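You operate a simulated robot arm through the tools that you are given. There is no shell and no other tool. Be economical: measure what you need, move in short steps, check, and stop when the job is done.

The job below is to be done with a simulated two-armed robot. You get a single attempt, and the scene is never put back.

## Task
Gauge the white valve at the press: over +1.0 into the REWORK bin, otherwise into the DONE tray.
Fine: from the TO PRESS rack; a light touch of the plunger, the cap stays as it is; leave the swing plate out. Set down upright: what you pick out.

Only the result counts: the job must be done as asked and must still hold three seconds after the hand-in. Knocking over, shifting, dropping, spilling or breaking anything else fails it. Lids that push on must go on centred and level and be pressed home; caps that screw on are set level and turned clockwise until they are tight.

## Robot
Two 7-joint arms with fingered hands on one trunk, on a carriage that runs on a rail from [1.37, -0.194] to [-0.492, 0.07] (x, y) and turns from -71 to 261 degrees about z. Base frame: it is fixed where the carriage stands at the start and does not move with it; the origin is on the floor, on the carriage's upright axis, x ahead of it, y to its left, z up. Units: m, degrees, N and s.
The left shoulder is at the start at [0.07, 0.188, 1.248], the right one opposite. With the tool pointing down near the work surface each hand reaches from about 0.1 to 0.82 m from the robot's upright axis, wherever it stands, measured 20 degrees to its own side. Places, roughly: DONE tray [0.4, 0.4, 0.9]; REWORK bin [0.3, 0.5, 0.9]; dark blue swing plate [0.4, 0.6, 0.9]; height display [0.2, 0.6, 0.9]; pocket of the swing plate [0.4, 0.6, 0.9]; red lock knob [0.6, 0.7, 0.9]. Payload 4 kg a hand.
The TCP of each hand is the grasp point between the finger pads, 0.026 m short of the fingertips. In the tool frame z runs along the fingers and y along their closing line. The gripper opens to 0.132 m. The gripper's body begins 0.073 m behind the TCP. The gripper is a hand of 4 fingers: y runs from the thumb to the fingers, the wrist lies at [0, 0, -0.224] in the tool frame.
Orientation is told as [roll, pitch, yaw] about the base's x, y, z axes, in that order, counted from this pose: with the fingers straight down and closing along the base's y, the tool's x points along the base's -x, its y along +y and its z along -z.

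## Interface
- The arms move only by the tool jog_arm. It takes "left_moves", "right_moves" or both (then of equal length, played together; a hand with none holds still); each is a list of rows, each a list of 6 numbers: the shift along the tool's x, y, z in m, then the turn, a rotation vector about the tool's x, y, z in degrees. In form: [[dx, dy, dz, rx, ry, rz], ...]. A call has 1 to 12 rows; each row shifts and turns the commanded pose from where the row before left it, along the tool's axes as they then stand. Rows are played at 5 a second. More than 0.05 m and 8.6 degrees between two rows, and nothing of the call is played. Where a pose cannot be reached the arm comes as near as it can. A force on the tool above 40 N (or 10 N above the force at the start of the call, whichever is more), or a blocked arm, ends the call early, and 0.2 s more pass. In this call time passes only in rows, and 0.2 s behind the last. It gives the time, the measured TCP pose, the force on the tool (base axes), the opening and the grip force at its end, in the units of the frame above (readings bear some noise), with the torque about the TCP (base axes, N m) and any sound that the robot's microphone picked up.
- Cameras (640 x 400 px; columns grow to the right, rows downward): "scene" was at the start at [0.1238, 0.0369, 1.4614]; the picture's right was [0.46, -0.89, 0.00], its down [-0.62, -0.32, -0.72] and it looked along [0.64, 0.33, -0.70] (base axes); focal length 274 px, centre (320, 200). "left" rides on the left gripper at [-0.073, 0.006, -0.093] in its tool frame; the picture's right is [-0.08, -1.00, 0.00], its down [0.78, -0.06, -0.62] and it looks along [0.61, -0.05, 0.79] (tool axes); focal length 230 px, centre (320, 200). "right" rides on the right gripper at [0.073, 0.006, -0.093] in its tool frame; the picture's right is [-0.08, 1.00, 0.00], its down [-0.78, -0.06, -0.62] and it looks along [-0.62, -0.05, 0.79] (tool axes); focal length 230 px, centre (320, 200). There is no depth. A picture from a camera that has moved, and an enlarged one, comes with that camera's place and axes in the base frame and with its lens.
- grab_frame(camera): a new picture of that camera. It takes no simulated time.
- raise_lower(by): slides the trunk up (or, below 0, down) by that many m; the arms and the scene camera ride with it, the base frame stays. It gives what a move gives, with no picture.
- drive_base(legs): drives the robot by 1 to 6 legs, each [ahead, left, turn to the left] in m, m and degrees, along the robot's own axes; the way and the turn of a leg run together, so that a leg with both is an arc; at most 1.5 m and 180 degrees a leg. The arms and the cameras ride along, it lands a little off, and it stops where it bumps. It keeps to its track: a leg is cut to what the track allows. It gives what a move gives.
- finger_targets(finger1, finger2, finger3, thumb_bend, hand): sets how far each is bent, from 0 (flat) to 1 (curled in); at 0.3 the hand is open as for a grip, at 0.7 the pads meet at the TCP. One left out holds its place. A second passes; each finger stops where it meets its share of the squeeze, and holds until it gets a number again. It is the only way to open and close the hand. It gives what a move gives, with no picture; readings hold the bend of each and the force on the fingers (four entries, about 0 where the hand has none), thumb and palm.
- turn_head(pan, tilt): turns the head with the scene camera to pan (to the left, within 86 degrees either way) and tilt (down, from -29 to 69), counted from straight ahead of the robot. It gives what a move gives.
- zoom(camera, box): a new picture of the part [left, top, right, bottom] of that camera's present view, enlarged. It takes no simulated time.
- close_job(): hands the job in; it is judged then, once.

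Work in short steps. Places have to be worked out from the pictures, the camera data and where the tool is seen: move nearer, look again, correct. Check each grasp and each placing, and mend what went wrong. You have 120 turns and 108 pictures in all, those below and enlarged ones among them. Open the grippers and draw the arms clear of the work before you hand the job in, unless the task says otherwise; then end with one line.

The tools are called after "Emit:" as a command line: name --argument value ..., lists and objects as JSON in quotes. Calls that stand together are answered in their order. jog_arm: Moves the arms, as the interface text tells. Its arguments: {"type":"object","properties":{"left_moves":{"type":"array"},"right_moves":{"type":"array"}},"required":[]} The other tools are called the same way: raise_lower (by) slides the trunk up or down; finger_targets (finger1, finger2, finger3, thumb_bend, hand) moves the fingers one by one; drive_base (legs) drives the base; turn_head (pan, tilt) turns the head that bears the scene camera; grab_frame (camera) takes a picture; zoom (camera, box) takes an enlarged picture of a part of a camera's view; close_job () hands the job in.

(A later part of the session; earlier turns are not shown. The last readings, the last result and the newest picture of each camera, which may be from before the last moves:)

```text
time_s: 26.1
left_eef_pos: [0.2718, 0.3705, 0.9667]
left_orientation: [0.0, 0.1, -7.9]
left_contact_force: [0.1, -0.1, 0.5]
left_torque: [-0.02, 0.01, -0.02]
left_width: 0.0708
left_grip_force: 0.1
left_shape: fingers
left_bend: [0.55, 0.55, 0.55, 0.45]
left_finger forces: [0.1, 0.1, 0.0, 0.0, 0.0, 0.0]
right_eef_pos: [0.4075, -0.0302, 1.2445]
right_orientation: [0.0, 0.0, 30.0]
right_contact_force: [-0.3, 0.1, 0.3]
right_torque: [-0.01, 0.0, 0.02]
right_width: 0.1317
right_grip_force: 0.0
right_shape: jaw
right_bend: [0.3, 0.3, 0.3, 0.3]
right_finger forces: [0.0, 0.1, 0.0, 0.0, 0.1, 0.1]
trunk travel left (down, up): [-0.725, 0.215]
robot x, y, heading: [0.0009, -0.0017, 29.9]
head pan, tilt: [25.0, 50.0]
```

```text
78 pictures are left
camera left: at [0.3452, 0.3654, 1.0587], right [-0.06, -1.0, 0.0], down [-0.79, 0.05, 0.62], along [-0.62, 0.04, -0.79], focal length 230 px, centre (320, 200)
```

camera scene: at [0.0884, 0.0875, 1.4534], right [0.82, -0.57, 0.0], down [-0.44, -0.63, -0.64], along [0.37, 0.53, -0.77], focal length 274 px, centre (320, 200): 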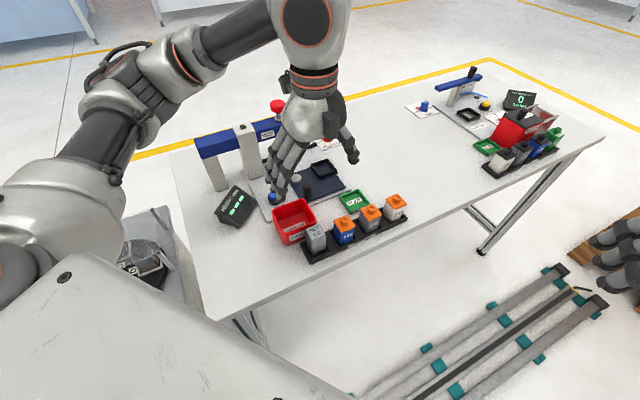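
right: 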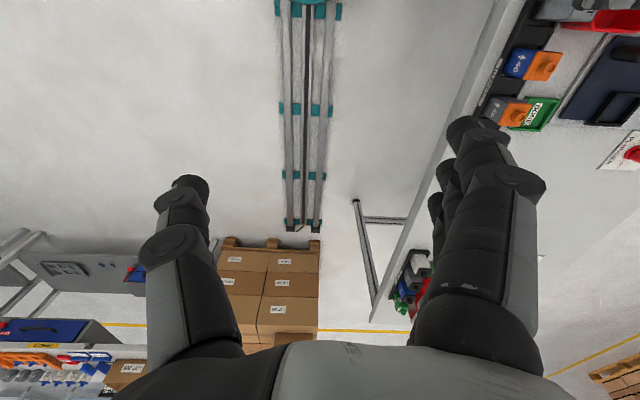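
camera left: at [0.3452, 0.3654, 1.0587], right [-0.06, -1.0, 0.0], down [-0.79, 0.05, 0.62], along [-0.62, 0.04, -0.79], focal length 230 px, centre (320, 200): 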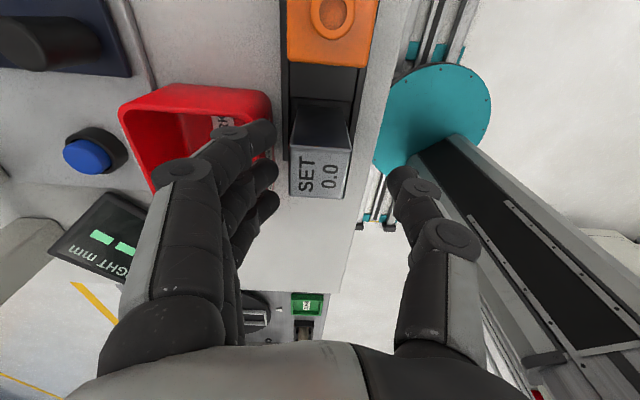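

Block is centred; fingers must clear the bin rim, so I bend them slightly more and go down only to where the tips are level with the rim, then close.

Emit:
finger_targets --hand "left" --finger1 0.575 --finger2 0.575 --finger3 0.575 --thumb_bend 0.5

Emit:
jog_arm --left_moves '[[0, 0, 0.01, 0, 0, 0], [0, 0, 0.012, 0, 0, 0]]'

Emit:
grab_frame --camera "left"

Emit:
zoom --camera "scene" --box '[260, 170, 360, 250]'

```text
time_s: 27.1
left_eef_pos: [0.2726, 0.3706, 0.9649]
left_orientation: [0.0, -0.1, -7.8]
left_contact_force: [-0.3, -0.4, 0.6]
left_torque: [-0.02, 0.03, 0.02]
left_width: 0.0604
left_grip_force: 0.1
left_shape: fingers
left_bend: [0.57, 0.57, 0.57, 0.5]
left_finger forces: [0.0, 0.0, 0.0, 0.1, 0.0, 0.0]
right_eef_pos: [0.4067, -0.0303, 1.2446]
right_orientation: [0.1, 0.1, 30.0]
right_contact_force: [0.8, 0.1, 0.6]
right_torque: [0.0, -0.02, 0.01]
right_width: 0.1322
right_grip_force: 0.1
right_shape: jaw
right_bend: [0.3, 0.3, 0.3, 0.3]
right_finger forces: [0.0, 0.0, 0.0, 0.1, 0.0, 0.0]
trunk travel left (down, up): [-0.725, 0.215]
robot x, y, heading: [-0.0004, -0.0047, 30.2]
head pan, tilt: [25.0, 50.0]
```

```text
time_s: 27.8
left_eef_pos: [0.2724, 0.3701, 0.9424]
left_orientation: [0.0, -0.1, -7.9]
left_contact_force: [0.8, -1.4, 0.5]
left_torque: [-0.01, 0.05, 0.0]
left_width: 0.0602
left_grip_force: 0.8
left_shape: fingers
left_bend: [0.57, 0.57, 0.57, 0.5]
left_finger forces: [0.1, 0.3, 0.2, 0.0, 0.0, 0.1]
right_eef_pos: [0.4071, -0.0299, 1.2445]
right_orientation: [0.1, -0.1, 30.0]
right_contact_force: [0.4, -1.1, -0.2]
right_torque: [0.0, -0.01, 0.0]
right_width: 0.1319
right_grip_force: 0.0
right_shape: jaw
right_bend: [0.3, 0.3, 0.3, 0.3]
right_finger forces: [0.1, 0.0, 0.1, 0.1, 0.1, 0.1]
trunk travel left (down, up): [-0.725, 0.215]
robot x, y, heading: [0.0047, -0.0027, 30.0]
head pan, tilt: [25.0, 50.0]
```

```text
77 pictures are left
camera left: at [0.3447, 0.3663, 1.0348], right [-0.06, -1.0, 0.0], down [-0.79, 0.05, 0.62], along [-0.61, 0.04, -0.79], focal length 230 px, centre (320, 200)
```

left: 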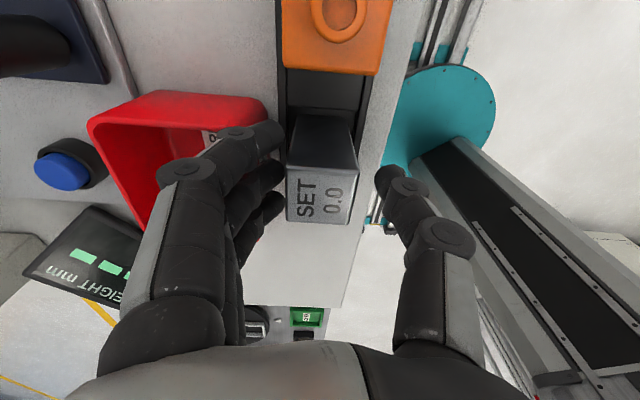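

```text
5.00 times, centred on (310, 210) of scene
camera zoom: at [0.0882, 0.0876, 1.4535], right [0.82, -0.57, 0.0], down [-0.44, -0.63, -0.64], along [0.37, 0.53, -0.77], focal length 1370 px, centre (370, 150)
```

zoom: 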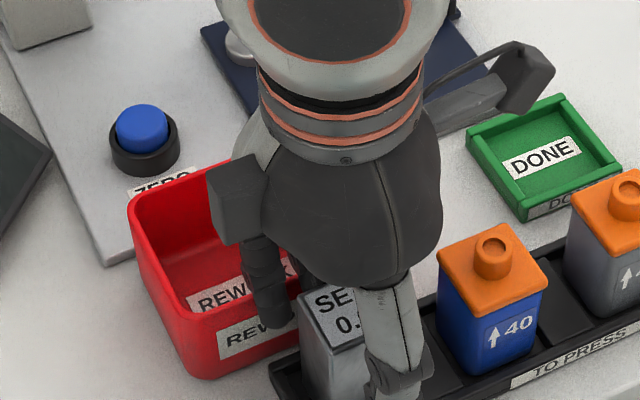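

The fingers just touch the block and clear the bin. I close the thumb and the fingers for the grip.

Emit:
finger_targets --hand "left" --finger1 0.7 --finger2 0.7 --finger3 0.7 --thumb_bend 0.7

Emit:
grab_frame --camera "left"

```text
time_s: 28.8
left_eef_pos: [0.2707, 0.3701, 0.9418]
left_orientation: [0.0, 0.0, -7.9]
left_contact_force: [0.0, 0.6, 0.0]
left_torque: [0.01, 0.0, 0.0]
left_width: 0.0369
left_grip_force: 14.8
left_shape: fingers
left_bend: [0.64, 0.63, 0.68, 0.63]
left_finger forces: [6.6, 7.0, 2.2, 0.0, 14.7, 0.1]
right_eef_pos: [0.4071, -0.0303, 1.2445]
right_orientation: [0.2, 0.0, 30.0]
right_contact_force: [-0.1, -0.2, 0.7]
right_torque: [0.0, -0.01, -0.03]
right_width: 0.1318
right_grip_force: 0.1
right_shape: jaw
right_bend: [0.3, 0.3, 0.3, 0.3]
right_finger forces: [0.0, 0.1, 0.1, 0.0, 0.1, 0.1]
trunk travel left (down, up): [-0.725, 0.215]
robot x, y, heading: [0.0011, 0.0035, 29.8]
head pan, tilt: [25.0, 50.0]
```

```text
75 pictures are left
camera left: at [0.3449, 0.3665, 1.0347], right [-0.06, -1.0, 0.0], down [-0.79, 0.05, 0.62], along [-0.62, 0.04, -0.79], focal length 230 px, centre (320, 200)
```

left: 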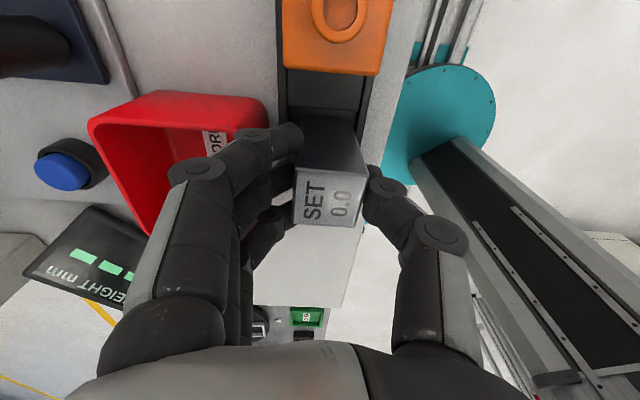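

Firm 15 N grip. I lift 8 cm straight up and check.

Emit:
jog_arm --left_moves '[[0, 0, -0.01, 0, 0, 0], [0, 0, -0.02, 0, 0, 0], [0, 0, -0.025, 0, 0, 0], [0, 0, -0.03, 0, 0, 0]]'

Emit:
grab_frame --camera "left"

Emit:
zoom --camera "scene" --box '[230, 120, 390, 250]'

```text
time_s: 29.8
left_eef_pos: [0.2724, 0.3684, 1.0278]
left_orientation: [0.0, 0.0, -7.9]
left_contact_force: [-0.1, -0.6, -3.0]
left_torque: [0.01, -0.05, -0.02]
left_width: 0.0366
left_grip_force: 15.3
left_shape: fingers
left_bend: [0.64, 0.63, 0.68, 0.63]
left_finger forces: [6.6, 7.1, 2.2, 0.0, 14.8, 0.0]
right_eef_pos: [0.4075, -0.0303, 1.2447]
right_orientation: [0.2, -0.1, 30.0]
right_contact_force: [0.5, 0.5, -0.2]
right_torque: [-0.03, -0.01, 0.0]
right_width: 0.1321
right_grip_force: 0.0
right_shape: jaw
right_bend: [0.3, 0.3, 0.3, 0.3]
right_finger forces: [0.0, 0.0, 0.1, 0.0, 0.1, 0.1]
trunk travel left (down, up): [-0.725, 0.215]
robot x, y, heading: [0.0034, 0.0017, 30.1]
head pan, tilt: [25.0, 50.0]
```

```text
74 pictures are left
camera left: at [0.3446, 0.3653, 1.1203], right [-0.06, -1.0, 0.0], down [-0.79, 0.05, 0.62], along [-0.62, 0.04, -0.79], focal length 230 px, centre (320, 200)
```

left: 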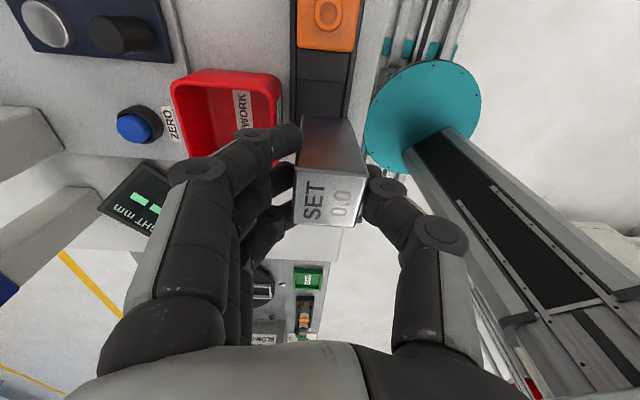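

```text
3.08 times, centred on (310, 185) of scene
camera zoom: at [0.0886, 0.0871, 1.4534], right [0.82, -0.57, 0.0], down [-0.44, -0.63, -0.64], along [0.37, 0.53, -0.77], focal length 843 px, centre (351, 246)
```

zoom: 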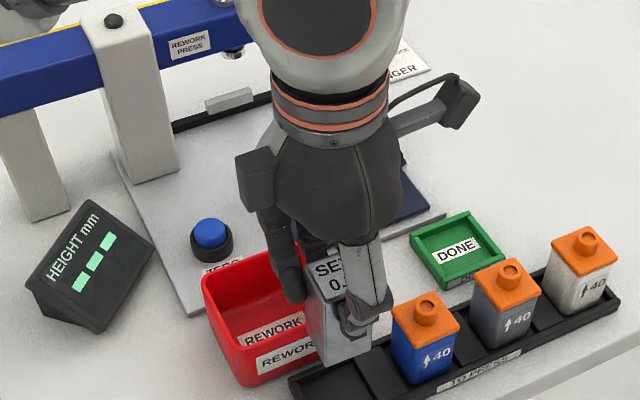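

Master lifted cleanly (about 3 N). I carry it toward the swing-plate, stopping short of the pocket so the hand camera sees the pocket.

Emit:
jog_arm --left_moves '[[-0.0172, 0.0362, 0, 0, 0, 0], [-0.0172, 0.0362, 0, 0, 0, 0], [-0.0172, 0.0362, 0, 0, 0, 0], [-0.0172, 0.0362, 0, 0, 0, 0], [-0.0172, 0.0362, 0, 0, 0, 0], [-0.0172, 0.0362, 0, 0, 0, 0]]'

Emit:
grab_frame --camera "left"

Emit:
grab_frame --camera "scene"

```text
time_s: 31.1
left_eef_pos: [0.4075, 0.5734, 1.0272]
left_orientation: [0.0, -0.1, -7.8]
left_contact_force: [0.4, 0.3, -2.8]
left_torque: [0.02, 0.01, 0.01]
left_width: 0.0364
left_grip_force: 15.2
left_shape: fingers
left_bend: [0.64, 0.63, 0.68, 0.63]
left_finger forces: [6.8, 7.0, 2.1, 0.1, 14.4, 0.1]
right_eef_pos: [0.4083, -0.0302, 1.2435]
right_orientation: [0.1, -0.1, 30.0]
right_contact_force: [0.0, -0.5, 0.5]
right_torque: [-0.01, 0.04, 0.0]
right_width: 0.1319
right_grip_force: 0.1
right_shape: jaw
right_bend: [0.3, 0.3, 0.3, 0.3]
right_finger forces: [0.1, 0.0, 0.0, 0.0, 0.1, 0.1]
trunk travel left (down, up): [-0.725, 0.215]
robot x, y, heading: [-0.0005, -0.003, 30.4]
head pan, tilt: [25.0, 50.0]
```

```text
72 pictures are left
camera left: at [0.48, 0.5692, 1.1207], right [-0.06, -1.0, 0.0], down [-0.79, 0.05, 0.62], along [-0.62, 0.04, -0.79], focal length 230 px, centre (320, 200)
```

left: 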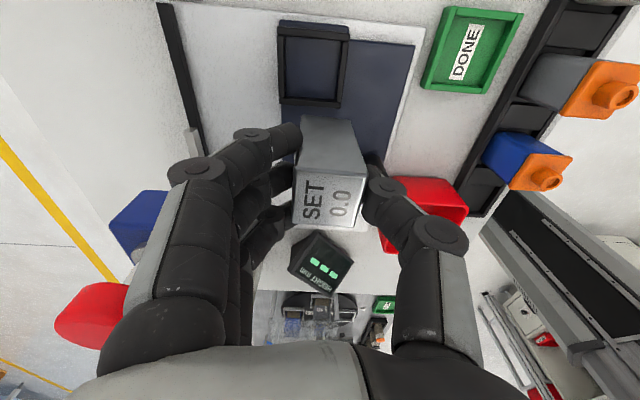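

```text
71 pictures are left
camera scene: at [0.0896, 0.0883, 1.4533], right [0.82, -0.57, 0.0], down [-0.44, -0.63, -0.64], along [0.37, 0.53, -0.77], focal length 274 px, centre (320, 200)
```

scene: 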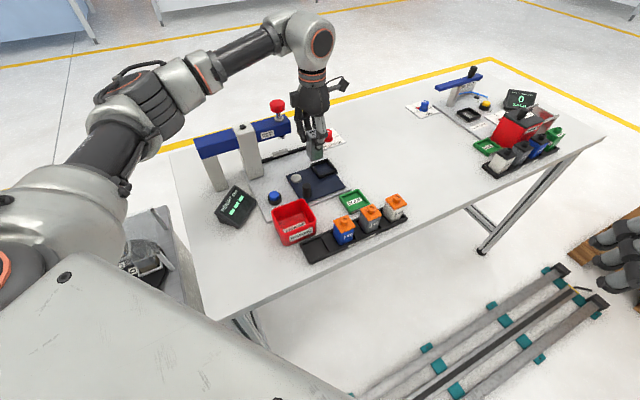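

Pocket is well seen. I zoom for exact pocket and block geometry.

Emit:
zoom --camera "left" --box '[230, 0, 420, 235]'

```text
1.70 times, centred on (325, 118) of left
camera zoom: at [0.48, 0.5692, 1.1207], right [-0.06, -1.0, 0.0], down [-0.79, 0.05, 0.62], along [-0.62, 0.04, -0.79], focal length 392 px, centre (312, 340)
```

zoom: 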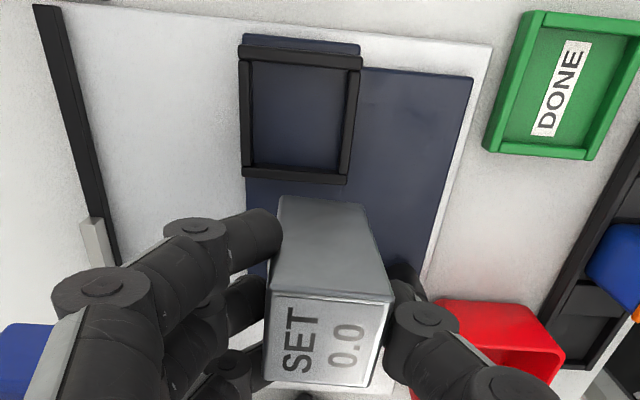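

Pocket centre is at tool (-0.038, +0.011), block at (0,-0.003), so I shift over the pocket, lower partway and check.

Emit:
jog_arm --left_moves '[[-0.0192, 0.007, 0, 0, 0, 0], [-0.0191, 0.0069, 0, 0, 0, 0], [0, 0, 0.025, 0, 0, 0], [0, 0, 0.025, 0, 0, 0]]'

Emit:
zoom --camera "left" --box '[230, 0, 420, 235]'

Emit:
zoom --camera "scene" --box '[270, 110, 370, 210]'

```text
time_s: 32.1
left_eef_pos: [0.4466, 0.5794, 0.9765]
left_orientation: [0.0, 0.0, -7.9]
left_contact_force: [-0.5, -0.8, -3.0]
left_torque: [0.0, -0.01, 0.01]
left_width: 0.0368
left_grip_force: 15.1
left_shape: fingers
left_bend: [0.64, 0.63, 0.68, 0.63]
left_finger forces: [6.9, 7.0, 1.9, 0.0, 14.4, 0.0]
right_eef_pos: [0.4083, -0.0297, 1.245]
right_orientation: [0.1, 0.0, 29.9]
right_contact_force: [0.4, -0.2, 0.0]
right_torque: [0.02, 0.04, -0.02]
right_width: 0.1318
right_grip_force: 0.0
right_shape: jaw
right_bend: [0.3, 0.3, 0.3, 0.3]
right_finger forces: [0.0, 0.1, 0.0, 0.0, 0.0, 0.1]
trunk travel left (down, up): [-0.725, 0.215]
robot x, y, heading: [-0.0004, -0.0032, 29.9]
head pan, tilt: [25.0, 50.0]
```

```text
1.70 times, centred on (325, 118) of left
camera zoom: at [0.5185, 0.5762, 1.0691], right [-0.06, -1.0, 0.0], down [-0.79, 0.05, 0.62], along [-0.62, 0.04, -0.79], focal length 392 px, centre (312, 340)
```

zoom: 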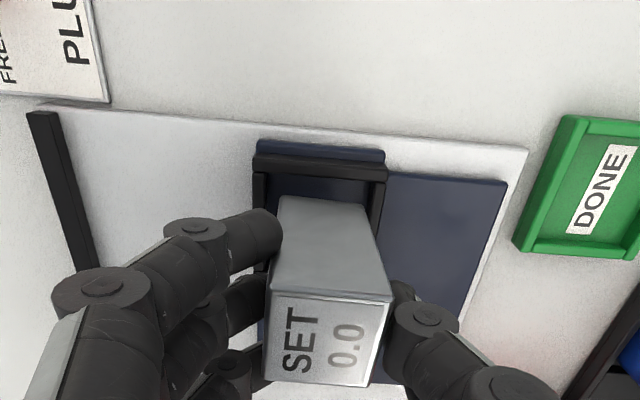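

```text
4.00 times, centred on (320, 160) of scene
camera zoom: at [0.0892, 0.0884, 1.4534], right [0.82, -0.57, 0.0], down [-0.44, -0.63, -0.64], along [0.37, 0.53, -0.77], focal length 1096 px, centre (320, 360)
```

zoom: 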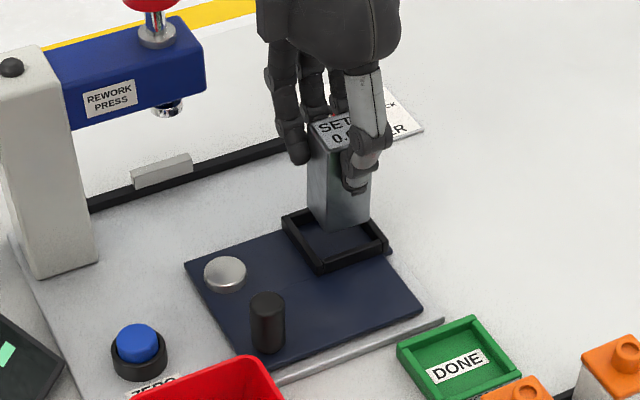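

Laterally centred; I correct 2 mm toward -t and lower gently until the force shows contact.

Emit:
jog_arm --left_moves '[[0.002, 0, 0.01, 0, 0, 0], [0, 0, 0.01, 0, 0, 0], [0, 0, 0.006, 0, 0, 0]]'

Emit:
zoom --camera "scene" --box '[280, 120, 370, 200]'

Emit:
zoom --camera "left" --box '[230, 0, 420, 235]'

```text
time_s: 33.0
left_eef_pos: [0.4426, 0.5793, 0.9499]
left_orientation: [0.1, 0.0, -7.9]
left_contact_force: [0.6, 0.4, -1.4]
left_torque: [0.0, -0.03, 0.01]
left_width: 0.0363
left_grip_force: 15.1
left_shape: fingers
left_bend: [0.64, 0.63, 0.68, 0.63]
left_finger forces: [7.1, 7.1, 2.0, 0.0, 14.6, 0.0]
right_eef_pos: [0.4068, -0.0308, 1.2431]
right_orientation: [0.1, 0.0, 29.9]
right_contact_force: [0.6, -0.4, 0.4]
right_torque: [-0.01, -0.03, 0.0]
right_width: 0.1318
right_grip_force: 0.0
right_shape: jaw
right_bend: [0.3, 0.3, 0.3, 0.3]
right_finger forces: [0.1, 0.0, 0.0, 0.0, 0.0, 0.1]
trunk travel left (down, up): [-0.725, 0.215]
robot x, y, heading: [-0.0007, -0.0006, 30.2]
head pan, tilt: [25.0, 50.0]
```

```text
5.00 times, centred on (325, 160) of scene
camera zoom: at [0.0885, 0.0875, 1.4535], right [0.82, -0.57, 0.0], down [-0.44, -0.63, -0.64], along [0.37, 0.53, -0.77], focal length 1370 px, centre (295, 400)
```

zoom: 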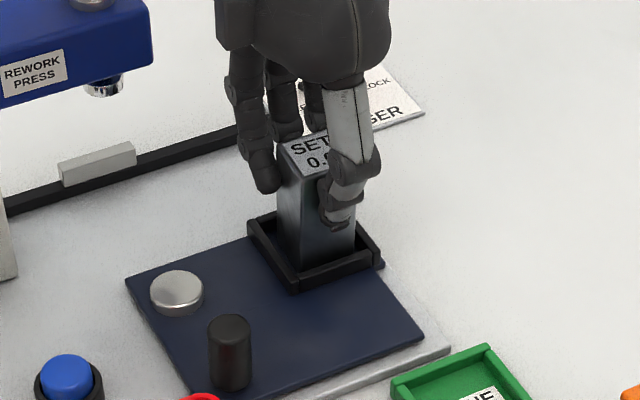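

```text
1.70 times, centred on (325, 118) of left
camera zoom: at [0.5159, 0.5747, 1.0435], right [-0.06, -1.0, 0.0], down [-0.79, 0.05, 0.62], along [-0.62, 0.04, -0.79], focal length 392 px, centre (312, 340)
```

zoom: 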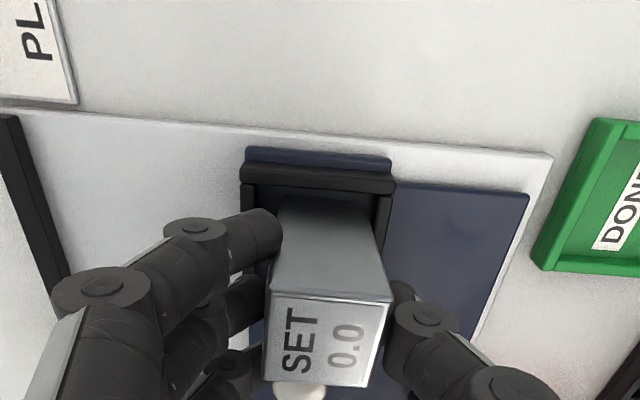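

The block's base is inside the frame. I lower in 2 mm steps.

Emit:
jog_arm --left_moves '[[0, 0, 0.002, 0, 0, 0], [0, 0, 0.002, 0, 0, 0], [0, 0, 0.002, 0, 0, 0]]'

```text
time_s: 33.8
left_eef_pos: [0.4432, 0.5774, 0.9487]
left_orientation: [0.3, -0.4, -7.8]
left_contact_force: [4.7, 2.1, 22.6]
left_torque: [0.06, -0.24, 0.01]
left_width: 0.0364
left_grip_force: 18.6
left_shape: fingers
left_bend: [0.65, 0.64, 0.69, 0.65]
left_finger forces: [9.9, 9.5, 2.2, 0.1, 16.1, 0.0]
right_eef_pos: [0.4058, -0.0329, 1.2453]
right_orientation: [0.1, -0.2, 30.1]
right_contact_force: [-0.4, -0.5, 0.1]
right_torque: [0.02, -0.01, -0.03]
right_width: 0.1316
right_grip_force: 0.1
right_shape: jaw
right_bend: [0.3, 0.3, 0.3, 0.3]
right_finger forces: [0.0, 0.0, 0.0, 0.0, 0.0, 0.1]
trunk travel left (down, up): [-0.725, 0.215]
robot x, y, heading: [-0.0034, -0.0042, 30.1]
head pan, tilt: [25.0, 50.0]
```

Contact at 22 N; it's on the floor. I relieve 4 mm of commanded depth and open the hand in small amount.

Emit:
jog_arm --left_moves '[[0, 0, -0.004, 0, 0, 0]]'

Emit:
finger_targets --hand "left" --finger1 0.5 --finger2 0.5 --finger3 0.5 --thumb_bend 0.5

Emit:
grab_frame --camera "left"

Emit:
zoom --camera "scene" --box '[280, 120, 370, 200]'

```text
time_s: 34.1
left_eef_pos: [0.4416, 0.5796, 0.9489]
left_orientation: [0.1, 0.2, -7.9]
left_contact_force: [3.3, -2.0, 11.4]
left_torque: [-0.03, -0.19, 0.07]
left_width: 0.0365
left_grip_force: 17.6
left_shape: fingers
left_bend: [0.65, 0.64, 0.69, 0.65]
left_finger forces: [8.6, 7.8, 2.2, 0.0, 16.5, 0.0]
right_eef_pos: [0.4071, -0.033, 1.2443]
right_orientation: [0.1, -0.1, 30.0]
right_contact_force: [-0.6, -0.2, 1.1]
right_torque: [0.01, -0.04, 0.03]
right_width: 0.1322
right_grip_force: 0.0
right_shape: jaw
right_bend: [0.3, 0.3, 0.3, 0.3]
right_finger forces: [0.0, 0.0, 0.0, 0.1, 0.1, 0.1]
trunk travel left (down, up): [-0.725, 0.215]
robot x, y, heading: [0.0011, 0.0014, 30.0]
head pan, tilt: [25.0, 50.0]
```

```text
time_s: 35.1
left_eef_pos: [0.4429, 0.58, 0.9494]
left_orientation: [0.0, 0.0, -7.8]
left_contact_force: [-0.2, 0.0, 0.5]
left_torque: [0.01, -0.03, -0.04]
left_width: 0.0699
left_grip_force: 0.0
left_shape: fingers
left_bend: [0.5, 0.5, 0.5, 0.5]
left_finger forces: [0.0, 0.0, 0.0, 0.0, 0.0, 0.1]
right_eef_pos: [0.4073, -0.0306, 1.2448]
right_orientation: [0.0, 0.0, 30.0]
right_contact_force: [0.2, -0.2, -0.5]
right_torque: [-0.01, -0.01, -0.02]
right_width: 0.1317
right_grip_force: 0.0
right_shape: jaw
right_bend: [0.3, 0.3, 0.3, 0.3]
right_finger forces: [0.0, 0.0, 0.0, 0.0, 0.0, 0.1]
trunk travel left (down, up): [-0.725, 0.215]
robot x, y, heading: [0.0011, -0.0039, 30.1]
head pan, tilt: [25.0, 50.0]
```

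```text
65 pictures are left
camera left: at [0.5159, 0.5755, 1.0418], right [-0.06, -1.0, 0.0], down [-0.79, 0.05, 0.62], along [-0.62, 0.04, -0.79], focal length 230 px, centre (320, 200)
```

left: 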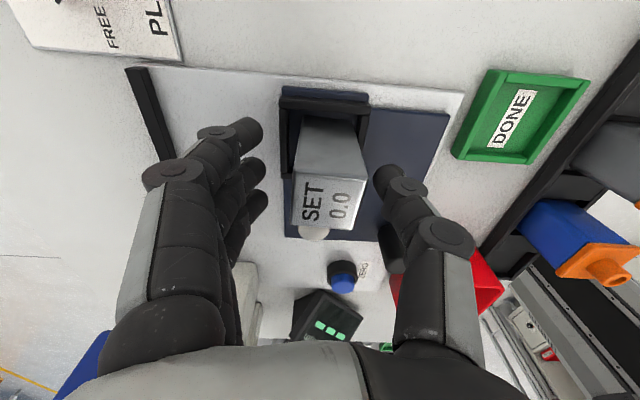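

```text
5.00 times, centred on (325, 160) of scene
camera zoom: at [0.0884, 0.0875, 1.4534], right [0.82, -0.57, 0.0], down [-0.44, -0.63, -0.64], along [0.37, 0.53, -0.77], focal length 1370 px, centre (295, 400)
```

zoom: 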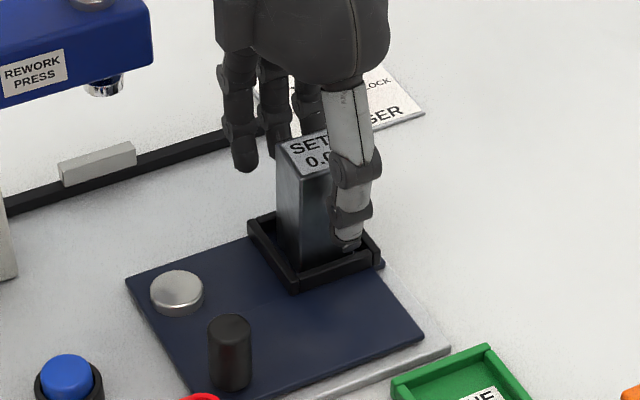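

Master stands in the pocket. I rise and move above the plate's handle post (~(0.348,0.525)) and look.

Emit:
jog_arm --left_moves '[[0, 0, -0.04, 0, 0, 0], [0, 0, -0.04, 0, 0, 0], [0.029, -0.0225, 0, 0, 0, 0], [0.029, -0.0225, 0, 0, 0, 0], [0.0285, -0.0226, 0, 0, 0, 0], [0, 0, 0.03, 0, 0, 0]]'

Emit:
grab_frame --camera "left"

Emit:
zoom --camera "scene" --box '[230, 90, 390, 220]'

```text
time_s: 36.5
left_eef_pos: [0.3439, 0.5268, 0.9974]
left_orientation: [0.0, 0.0, -8.0]
left_contact_force: [0.3, 0.3, -0.5]
left_torque: [-0.04, 0.01, -0.02]
left_width: 0.07
left_grip_force: 0.0
left_shape: fingers
left_bend: [0.5, 0.5, 0.5, 0.5]
left_finger forces: [0.0, 0.0, 0.0, 0.0, 0.0, 0.0]
right_eef_pos: [0.4078, -0.0289, 1.2437]
right_orientation: [0.0, 0.0, 30.0]
right_contact_force: [-0.1, 0.1, 0.1]
right_torque: [0.0, -0.02, 0.0]
right_width: 0.1319
right_grip_force: 0.1
right_shape: jaw
right_bend: [0.3, 0.3, 0.3, 0.3]
right_finger forces: [0.0, 0.0, 0.1, 0.0, 0.0, 0.1]
trunk travel left (down, up): [-0.725, 0.215]
robot x, y, heading: [-0.0014, 0.0007, 30.1]
head pan, tilt: [25.0, 50.0]
```

```text
63 pictures are left
camera left: at [0.4173, 0.5223, 1.0903], right [-0.06, -1.0, 0.0], down [-0.79, 0.05, 0.62], along [-0.62, 0.04, -0.79], focal length 230 px, centre (320, 200)
```

left: 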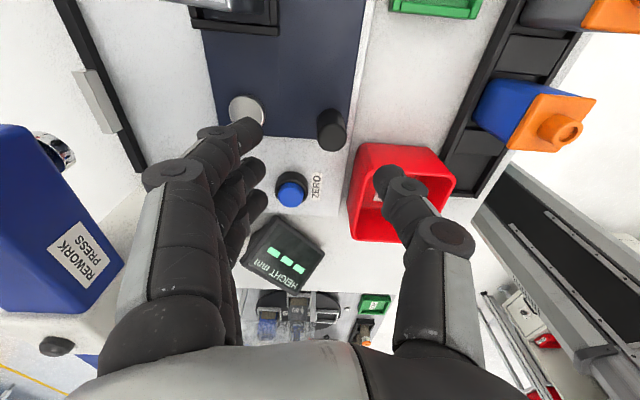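

```text
3.08 times, centred on (310, 155) of scene
camera zoom: at [0.0891, 0.0889, 1.4533], right [0.82, -0.57, 0.0], down [-0.44, -0.63, -0.64], along [0.37, 0.53, -0.77], focal length 843 px, centre (351, 338)
```

zoom: 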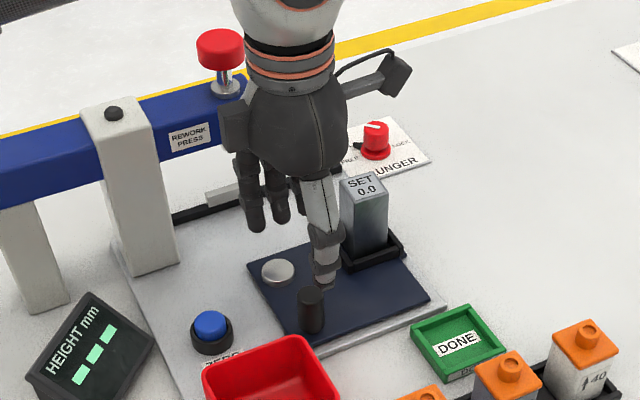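

Post top triangulates to about (0.346,0.515,0.925), pivot 0.077 m behind it, bin corner about 2 cm off. I position over the post (slightly biased away from the bin) and lower around it.

Emit:
jog_arm --left_moves '[[-0.0075, -0.0105, 0, 0, 0, 0], [0, 0, 0.03, 0, 0, 0], [0, 0, 0.015, 0, 0, 0]]'

Emit:
grab_frame --camera "left"

Emit:
zoom --camera "scene" --box '[250, 130, 370, 230]'

```text
time_s: 37.4
left_eef_pos: [0.3546, 0.51, 0.9534]
left_orientation: [0.1, -0.1, -7.9]
left_contact_force: [-0.5, 0.7, -0.6]
left_torque: [-0.02, -0.01, 0.03]
left_width: 0.07
left_grip_force: 0.0
left_shape: fingers
left_bend: [0.5, 0.5, 0.5, 0.5]
left_finger forces: [0.0, 0.0, 0.0, 0.1, 0.0, 0.0]
right_eef_pos: [0.4075, -0.0311, 1.2443]
right_orientation: [0.1, -0.1, 30.0]
right_contact_force: [0.4, 0.5, -0.2]
right_torque: [0.0, 0.01, 0.01]
right_width: 0.1318
right_grip_force: 0.1
right_shape: jaw
right_bend: [0.3, 0.3, 0.3, 0.3]
right_finger forces: [0.0, 0.1, 0.0, 0.0, 0.0, 0.0]
trunk travel left (down, up): [-0.725, 0.215]
robot x, y, heading: [-0.0001, 0.001, 30.1]
head pan, tilt: [25.0, 50.0]
```

```text
61 pictures are left
camera left: at [0.4259, 0.5066, 1.0461], right [-0.06, -1.0, 0.0], down [-0.79, 0.05, 0.62], along [-0.62, 0.04, -0.79], focal length 230 px, centre (320, 200)
```

left: 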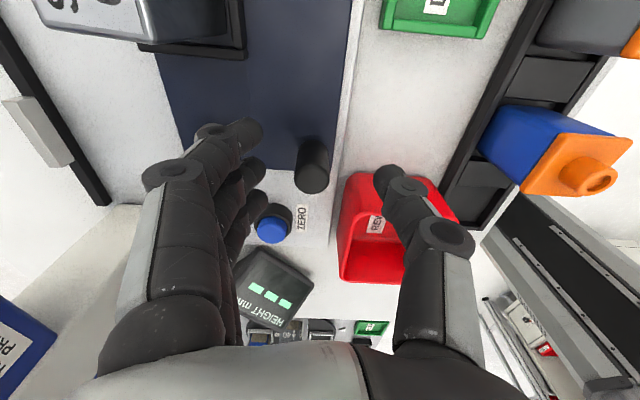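

```text
4.00 times, centred on (310, 180) of scene
camera zoom: at [0.0881, 0.0873, 1.4535], right [0.82, -0.57, 0.0], down [-0.44, -0.63, -0.64], along [0.37, 0.53, -0.77], focal length 1096 px, centre (360, 280)
```

zoom: 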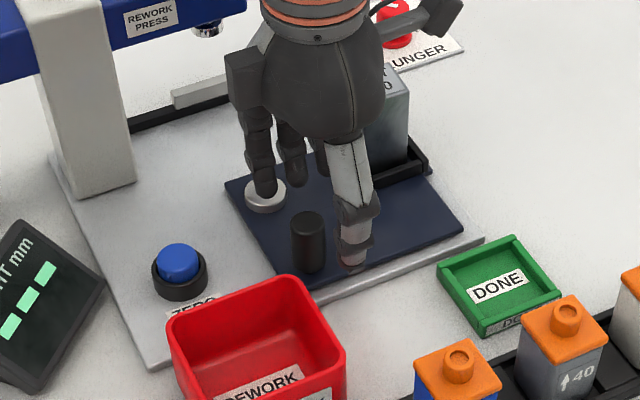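

Post is at about tool (+9,+5) mm. I correct, and go down to TCP 0.922 so the tips stay level with the bin rim, then grip.

Emit:
jog_arm --left_moves '[[0.006, 0.005, 0, 0, 0, 0], [0, 0, 0.016, 0, 0, 0], [0, 0, 0.015, 0, 0, 0]]'

Emit:
grab_frame --camera "left"

```text
time_s: 38.1
left_eef_pos: [0.3476, 0.5181, 0.9216]
left_orientation: [0.1, 0.0, -8.0]
left_contact_force: [0.8, -0.4, -0.5]
left_torque: [0.02, 0.02, 0.01]
left_width: 0.0703
left_grip_force: 0.0
left_shape: fingers
left_bend: [0.5, 0.5, 0.5, 0.5]
left_finger forces: [0.0, 0.0, 0.1, 0.0, 0.0, 0.1]
right_eef_pos: [0.4076, -0.028, 1.2447]
right_orientation: [0.1, 0.1, 30.0]
right_contact_force: [-0.1, 0.7, 0.2]
right_torque: [-0.02, 0.01, -0.01]
right_width: 0.1318
right_grip_force: 0.0
right_shape: jaw
right_bend: [0.3, 0.3, 0.3, 0.3]
right_finger forces: [0.1, 0.0, 0.0, 0.1, 0.1, 0.1]
trunk travel left (down, up): [-0.725, 0.215]
robot x, y, heading: [0.0005, -0.0005, 30.2]
head pan, tilt: [25.0, 50.0]
```

```text
59 pictures are left
camera left: at [0.4206, 0.514, 1.0155], right [-0.06, -1.0, 0.0], down [-0.79, 0.05, 0.62], along [-0.62, 0.04, -0.79], focal length 230 px, centre (320, 200)
```

left: 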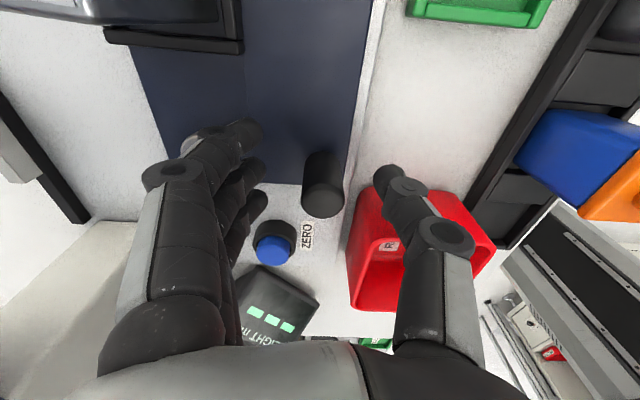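

The post is centred between fingers and thumb. I close.

Emit:
finger_targets --hand "left" --finger1 0.72 --finger2 0.72 --finger3 0.72 --thumb_bend 0.7

Emit:
grab_frame --camera "left"

```text
time_s: 39.1
left_eef_pos: [0.3481, 0.5193, 0.9238]
left_orientation: [-0.1, 0.0, -7.9]
left_contact_force: [0.1, -3.7, -5.3]
left_torque: [-0.09, 0.02, 0.03]
left_width: 0.0189
left_grip_force: 6.5
left_shape: fingers
left_bend: [0.72, 0.67, 0.72, 0.66]
left_finger forces: [0.0, 4.7, 0.0, 0.0, 8.4, 0.0]
right_eef_pos: [0.4072, -0.0301, 1.2437]
right_orientation: [0.1, 0.0, 30.0]
right_contact_force: [-0.1, -0.1, -0.3]
right_torque: [0.0, -0.02, 0.01]
right_width: 0.1319
right_grip_force: 0.2
right_shape: jaw
right_bend: [0.3, 0.3, 0.3, 0.3]
right_finger forces: [0.0, 0.0, 0.0, 0.0, 0.0, 0.2]
trunk travel left (down, up): [-0.725, 0.215]
robot x, y, heading: [0.0009, 0.0035, 29.9]
head pan, tilt: [25.0, 50.0]
```

```text
58 pictures are left
camera left: at [0.4206, 0.5137, 1.0155], right [-0.06, -1.0, 0.0], down [-0.79, 0.05, 0.62], along [-0.62, 0.04, -0.79], focal length 230 px, centre (320, 200)
```

left: 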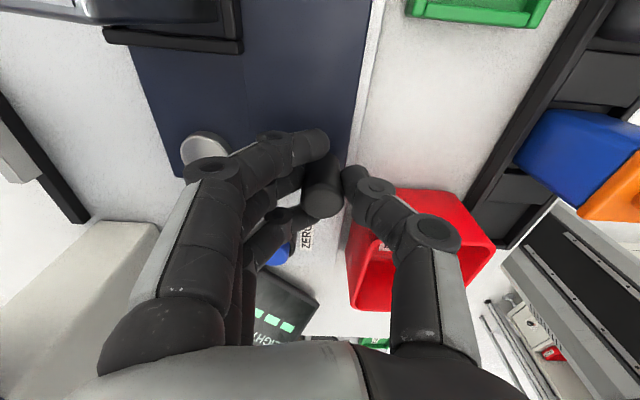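

The middle finger and thumb hold the post, outer fingers flank it. I swing the first ~25° along the arc around the pivot.

Emit:
jog_arm --left_moves '[[-0.0109, 0.0005, 0, 0, 0, -8.2], [-0.0109, 0.0005, 0, 0, 0, -8.2], [-0.0109, 0.0005, 0, 0, 0, -8.2]]'

Emit:
zoom --camera "scene" --box '[240, 100, 380, 220]'

```text
time_s: 40.0
left_eef_pos: [0.3799, 0.5215, 0.9222]
left_orientation: [0.0, 0.0, 16.8]
left_contact_force: [-0.3, -0.7, -3.1]
left_torque: [0.03, -0.01, 0.01]
left_width: 0.0186
left_grip_force: 6.3
left_shape: fingers
left_bend: [0.72, 0.67, 0.72, 0.66]
left_finger forces: [0.0, 6.2, 0.0, 0.0, 6.6, 0.0]
right_eef_pos: [0.4078, -0.031, 1.2445]
right_orientation: [0.0, 0.0, 29.9]
right_contact_force: [-1.1, 0.4, -0.5]
right_torque: [0.02, 0.02, -0.02]
right_width: 0.1318
right_grip_force: 0.1
right_shape: jaw
right_bend: [0.3, 0.3, 0.3, 0.3]
right_finger forces: [0.0, 0.1, 0.0, 0.0, 0.0, 0.0]
trunk travel left (down, up): [-0.725, 0.215]
robot x, y, heading: [0.0015, 0.0049, 30.2]
head pan, tilt: [25.0, 50.0]
```

```text
3.33 times, centred on (310, 160) of scene
camera zoom: at [0.0888, 0.0878, 1.4534], right [0.82, -0.57, 0.0], down [-0.44, -0.63, -0.64], along [0.37, 0.53, -0.77], focal length 913 px, centre (353, 333)
```

zoom: 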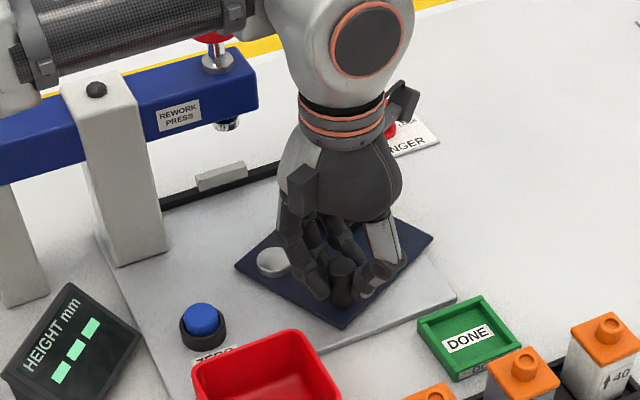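

The plate follows. I continue in steps, watching the forearm near the press head.

Emit:
jog_arm --left_moves '[[-0.0109, 0.0005, 0, 0, 0, -8.2], [-0.0109, 0.0005, 0, 0, 0, -8.2], [-0.0109, 0.0005, 0, 0, 0, -8.2], [-0.0109, 0.0005, 0, 0, 0, -8.2]]'

Emit:
grab_frame --camera "scene"

```text
time_s: 41.0
left_eef_pos: [0.4163, 0.5423, 0.9212]
left_orientation: [0.0, 0.0, 49.7]
left_contact_force: [-5.4, 4.0, 0.9]
left_torque: [0.15, 0.16, -0.03]
left_width: 0.0161
left_grip_force: 6.6
left_shape: fingers
left_bend: [0.72, 0.67, 0.72, 0.68]
left_finger forces: [0.1, 9.5, 0.3, 0.0, 3.6, 0.0]
right_eef_pos: [0.4062, -0.0295, 1.2454]
right_orientation: [0.1, 0.0, 30.0]
right_contact_force: [-0.2, 0.0, 0.8]
right_torque: [0.01, 0.01, 0.01]
right_width: 0.1318
right_grip_force: 0.1
right_shape: jaw
right_bend: [0.3, 0.3, 0.3, 0.3]
right_finger forces: [0.1, 0.0, 0.0, 0.0, 0.0, 0.0]
trunk travel left (down, up): [-0.725, 0.215]
robot x, y, heading: [-0.0026, 0.0026, 29.8]
head pan, tilt: [25.0, 50.0]
```

```text
56 pictures are left
camera scene: at [0.0878, 0.0884, 1.4535], right [0.82, -0.57, 0.0], down [-0.44, -0.63, -0.64], along [0.37, 0.53, -0.77], focal length 274 px, centre (320, 200)
```

scene: 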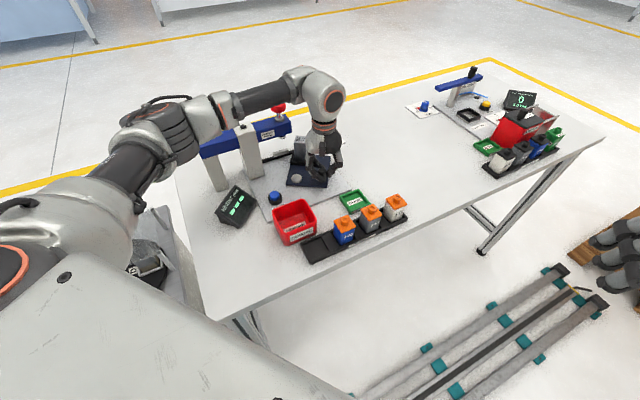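

Forearm clears. Slight inward pull indicates the radius is a bit small; I continue with a 1–2 mm inward correction.

Emit:
jog_arm --left_moves '[[-0.0107, 0.002, 0, 0, 0, -8.2], [-0.0107, 0.001, 0, 0, 0, -8.2], [-0.0107, 0.001, 0, 0, 0, -8.2]]'

Emit:
zoom --camera "scene" --box '[240, 80, 380, 200]'

```text
time_s: 41.8
left_eef_pos: [0.4317, 0.573, 0.922]
left_orientation: [0.0, 0.0, 74.3]
left_contact_force: [-6.6, 1.6, 1.0]
left_torque: [0.04, 0.18, 0.01]
left_width: 0.0159
left_grip_force: 6.6
left_shape: fingers
left_bend: [0.72, 0.67, 0.72, 0.68]
left_finger forces: [0.0, 9.6, 0.3, 0.0, 3.6, 0.0]
right_eef_pos: [0.4063, -0.0306, 1.2451]
right_orientation: [0.1, -0.1, 30.0]
right_contact_force: [0.4, -0.2, 0.6]
right_torque: [0.0, 0.02, -0.03]
right_width: 0.1319
right_grip_force: 0.1
right_shape: jaw
right_bend: [0.3, 0.3, 0.3, 0.3]
right_finger forces: [0.0, 0.1, 0.0, 0.1, 0.0, 0.1]
trunk travel left (down, up): [-0.725, 0.215]
robot x, y, heading: [0.0012, 0.0008, 29.9]
head pan, tilt: [25.0, 50.0]
```

```text
3.33 times, centred on (310, 140) of scene
camera zoom: at [0.0876, 0.088, 1.4535], right [0.82, -0.57, 0.0], down [-0.44, -0.63, -0.64], along [0.37, 0.53, -0.77], focal length 913 px, centre (353, 400)
```

zoom: 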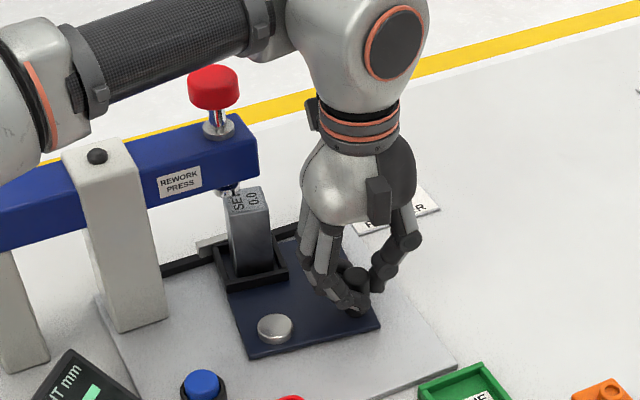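

Almost under the plunger. I finish with smaller increments until it meets the stop.

Emit:
jog_arm --left_moves '[[-0.0054, 0.001, 0, 0, 0, -4.1], [-0.0054, 0.0005, 0, 0, 0, -4.1]]'

Emit:
zoom --camera "scene" --box '[240, 80, 380, 200]'

```text
time_s: 42.4
left_eef_pos: [0.4329, 0.5833, 0.9218]
left_orientation: [0.0, 0.0, 82.4]
left_contact_force: [-3.5, 1.4, -1.4]
left_torque: [0.05, 0.12, 0.0]
left_width: 0.016
left_grip_force: 6.5
left_shape: fingers
left_bend: [0.72, 0.67, 0.72, 0.68]
left_finger forces: [0.0, 8.5, 0.4, 0.0, 4.7, 0.0]
right_eef_pos: [0.4068, -0.0296, 1.2455]
right_orientation: [0.2, -0.1, 30.0]
right_contact_force: [-0.5, -0.8, -0.1]
right_torque: [0.01, -0.02, 0.01]
right_width: 0.1316
right_grip_force: 0.1
right_shape: jaw
right_bend: [0.3, 0.3, 0.3, 0.3]
right_finger forces: [0.1, 0.0, 0.1, 0.0, 0.1, 0.1]
trunk travel left (down, up): [-0.725, 0.215]
robot x, y, heading: [-0.0001, 0.0009, 30.1]
head pan, tilt: [25.0, 50.0]
```

```text
3.33 times, centred on (310, 140) of scene
camera zoom: at [0.0878, 0.0878, 1.4534], right [0.82, -0.57, 0.0], down [-0.44, -0.63, -0.64], along [0.37, 0.53, -0.77], focal length 913 px, centre (353, 400)
```

zoom: 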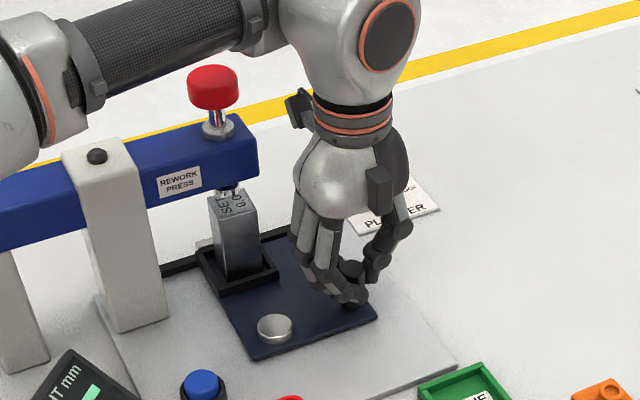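

No stop felt yet; I add small steps to find it.

Emit:
jog_arm --left_moves '[[-0.003, 0.0002, 0, 0, 0, -2.2], [-0.003, 0.0002, 0, 0, 0, -2.2]]'

Emit:
zoom --camera "scene" --box '[250, 100, 350, 190]'

```text
time_s: 43.0
left_eef_pos: [0.4328, 0.5858, 0.9224]
left_orientation: [0.0, 0.0, 86.7]
left_contact_force: [-5.6, -10.5, -3.3]
left_torque: [-0.17, 0.09, 0.01]
left_width: 0.0155
left_grip_force: 8.4
left_shape: fingers
left_bend: [0.72, 0.67, 0.72, 0.68]
left_finger forces: [0.1, 6.5, 6.8, 0.0, 3.2, 0.1]
right_eef_pos: [0.4069, -0.032, 1.2438]
right_orientation: [0.1, -0.1, 29.9]
right_contact_force: [-0.1, -0.9, 0.0]
right_torque: [-0.01, -0.01, 0.01]
right_width: 0.1321
right_grip_force: 0.1
right_shape: jaw
right_bend: [0.3, 0.3, 0.3, 0.3]
right_finger forces: [0.0, 0.0, 0.0, 0.0, 0.0, 0.0]
trunk travel left (down, up): [-0.725, 0.215]
robot x, y, heading: [0.0006, 0.0003, 30.0]
head pan, tilt: [25.0, 50.0]
```

```text
4.44 times, centred on (300, 145) of scene
camera zoom: at [0.0878, 0.0858, 1.4535], right [0.82, -0.57, 0.0], down [-0.44, -0.63, -0.64], along [0.37, 0.53, -0.77], focal length 1218 px, centre (409, 444)
```

zoom: 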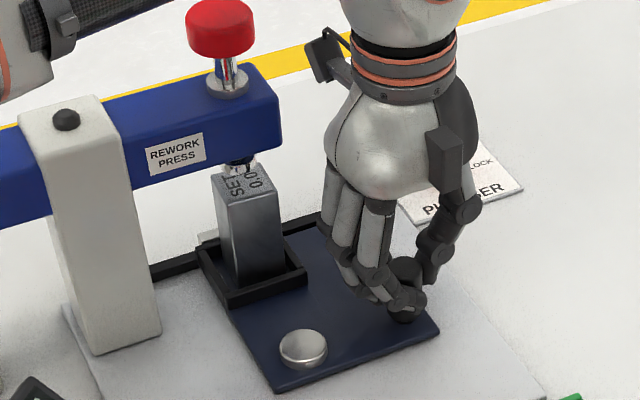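

The stop is felt (10 N). I open the hand and lift clear of the post.

Emit:
jog_arm --left_moves '[[0.002, 0, 0, 0, 0, 0]]'

Emit:
finger_targets --hand "left" --finger1 0.5 --finger2 0.5 --finger3 0.5 --thumb_bend 0.5

Emit:
jog_arm --left_moves '[[0, 0, -0.03, 0, 0, 0], [0, 0, -0.04, 0, 0, 0], [0, 0, -0.04, 0, 0, 0]]'

Emit:
grab_frame --camera "left"

Emit:
grab_frame --camera "scene"

```text
time_s: 43.4
left_eef_pos: [0.4342, 0.5866, 0.9229]
left_orientation: [0.0, -0.1, 86.7]
left_contact_force: [-2.6, -7.6, -3.2]
left_torque: [-0.13, 0.05, 0.02]
left_width: 0.0157
left_grip_force: 8.5
left_shape: fingers
left_bend: [0.72, 0.67, 0.72, 0.68]
left_finger forces: [0.0, 6.6, 5.9, 0.0, 4.6, 0.1]
right_eef_pos: [0.4063, -0.0324, 1.2454]
right_orientation: [0.2, -0.1, 30.0]
right_contact_force: [0.0, -0.3, 0.5]
right_torque: [-0.03, 0.03, 0.03]
right_width: 0.132
right_grip_force: 0.1
right_shape: jaw
right_bend: [0.3, 0.3, 0.3, 0.3]
right_finger forces: [0.0, 0.0, 0.0, 0.0, 0.1, 0.1]
trunk travel left (down, up): [-0.725, 0.215]
robot x, y, heading: [-0.0018, 0.0027, 30.1]
head pan, tilt: [25.0, 50.0]
```

```text
time_s: 44.4
left_eef_pos: [0.4326, 0.5867, 0.922]
left_orientation: [0.0, 0.0, 86.7]
left_contact_force: [0.4, -0.4, -0.8]
left_torque: [0.0, -0.01, -0.01]
left_width: 0.0699
left_grip_force: 0.0
left_shape: fingers
left_bend: [0.5, 0.5, 0.5, 0.5]
left_finger forces: [0.1, 0.0, 0.0, 0.1, 0.1, 0.0]
right_eef_pos: [0.406, -0.0301, 1.2444]
right_orientation: [0.1, 0.0, 30.0]
right_contact_force: [0.2, 0.9, -0.5]
right_torque: [-0.01, 0.04, 0.0]
right_width: 0.1321
right_grip_force: 0.0
right_shape: jaw
right_bend: [0.3, 0.3, 0.3, 0.3]
right_finger forces: [0.0, 0.1, 0.0, 0.0, 0.1, 0.0]
trunk travel left (down, up): [-0.725, 0.215]
robot x, y, heading: [-0.0004, -0.0005, 30.1]
head pan, tilt: [25.0, 50.0]
```

```text
time_s: 45.1
left_eef_pos: [0.4313, 0.5886, 1.0326]
left_orientation: [0.0, 0.0, 86.7]
left_contact_force: [0.1, -0.3, 0.2]
left_torque: [0.0, -0.02, 0.02]
left_width: 0.0701
left_grip_force: 0.0
left_shape: fingers
left_bend: [0.5, 0.5, 0.5, 0.5]
left_finger forces: [0.1, 0.1, 0.1, 0.0, 0.1, 0.1]
right_eef_pos: [0.4076, -0.0308, 1.2448]
right_orientation: [0.2, -0.2, 30.0]
right_contact_force: [-0.3, -0.9, 0.4]
right_torque: [-0.03, 0.03, 0.01]
right_width: 0.1317
right_grip_force: 0.0
right_shape: jaw
right_bend: [0.3, 0.3, 0.3, 0.3]
right_finger forces: [0.0, 0.1, 0.1, 0.0, 0.0, 0.0]
trunk travel left (down, up): [-0.725, 0.215]
robot x, y, heading: [-0.002, -0.0012, 29.9]
head pan, tilt: [25.0, 50.0]
```

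```text
52 pictures are left
camera left: at [0.4307, 0.6608, 1.1252], right [1.0, 0.02, 0.0], down [0.02, -0.79, 0.62], along [0.01, -0.62, -0.79], focal length 230 px, centre (320, 200)
```

left: 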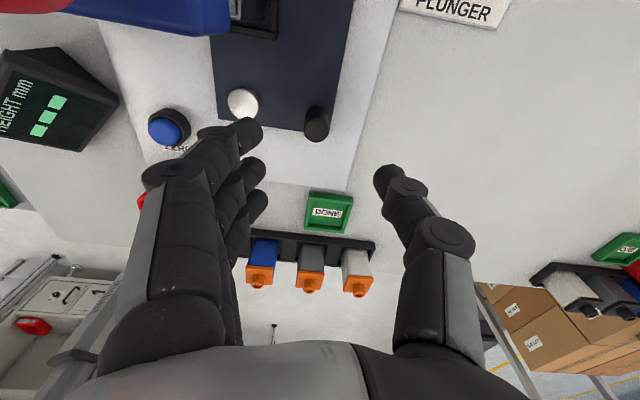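

```text
51 pictures are left
camera scene: at [0.0882, 0.0867, 1.4534], right [0.82, -0.57, 0.0], down [-0.44, -0.63, -0.64], along [0.37, 0.53, -0.77], focal length 274 px, centre (320, 200)
```

scene: 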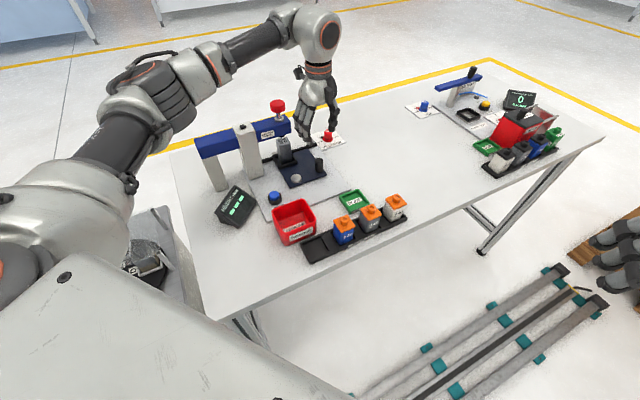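

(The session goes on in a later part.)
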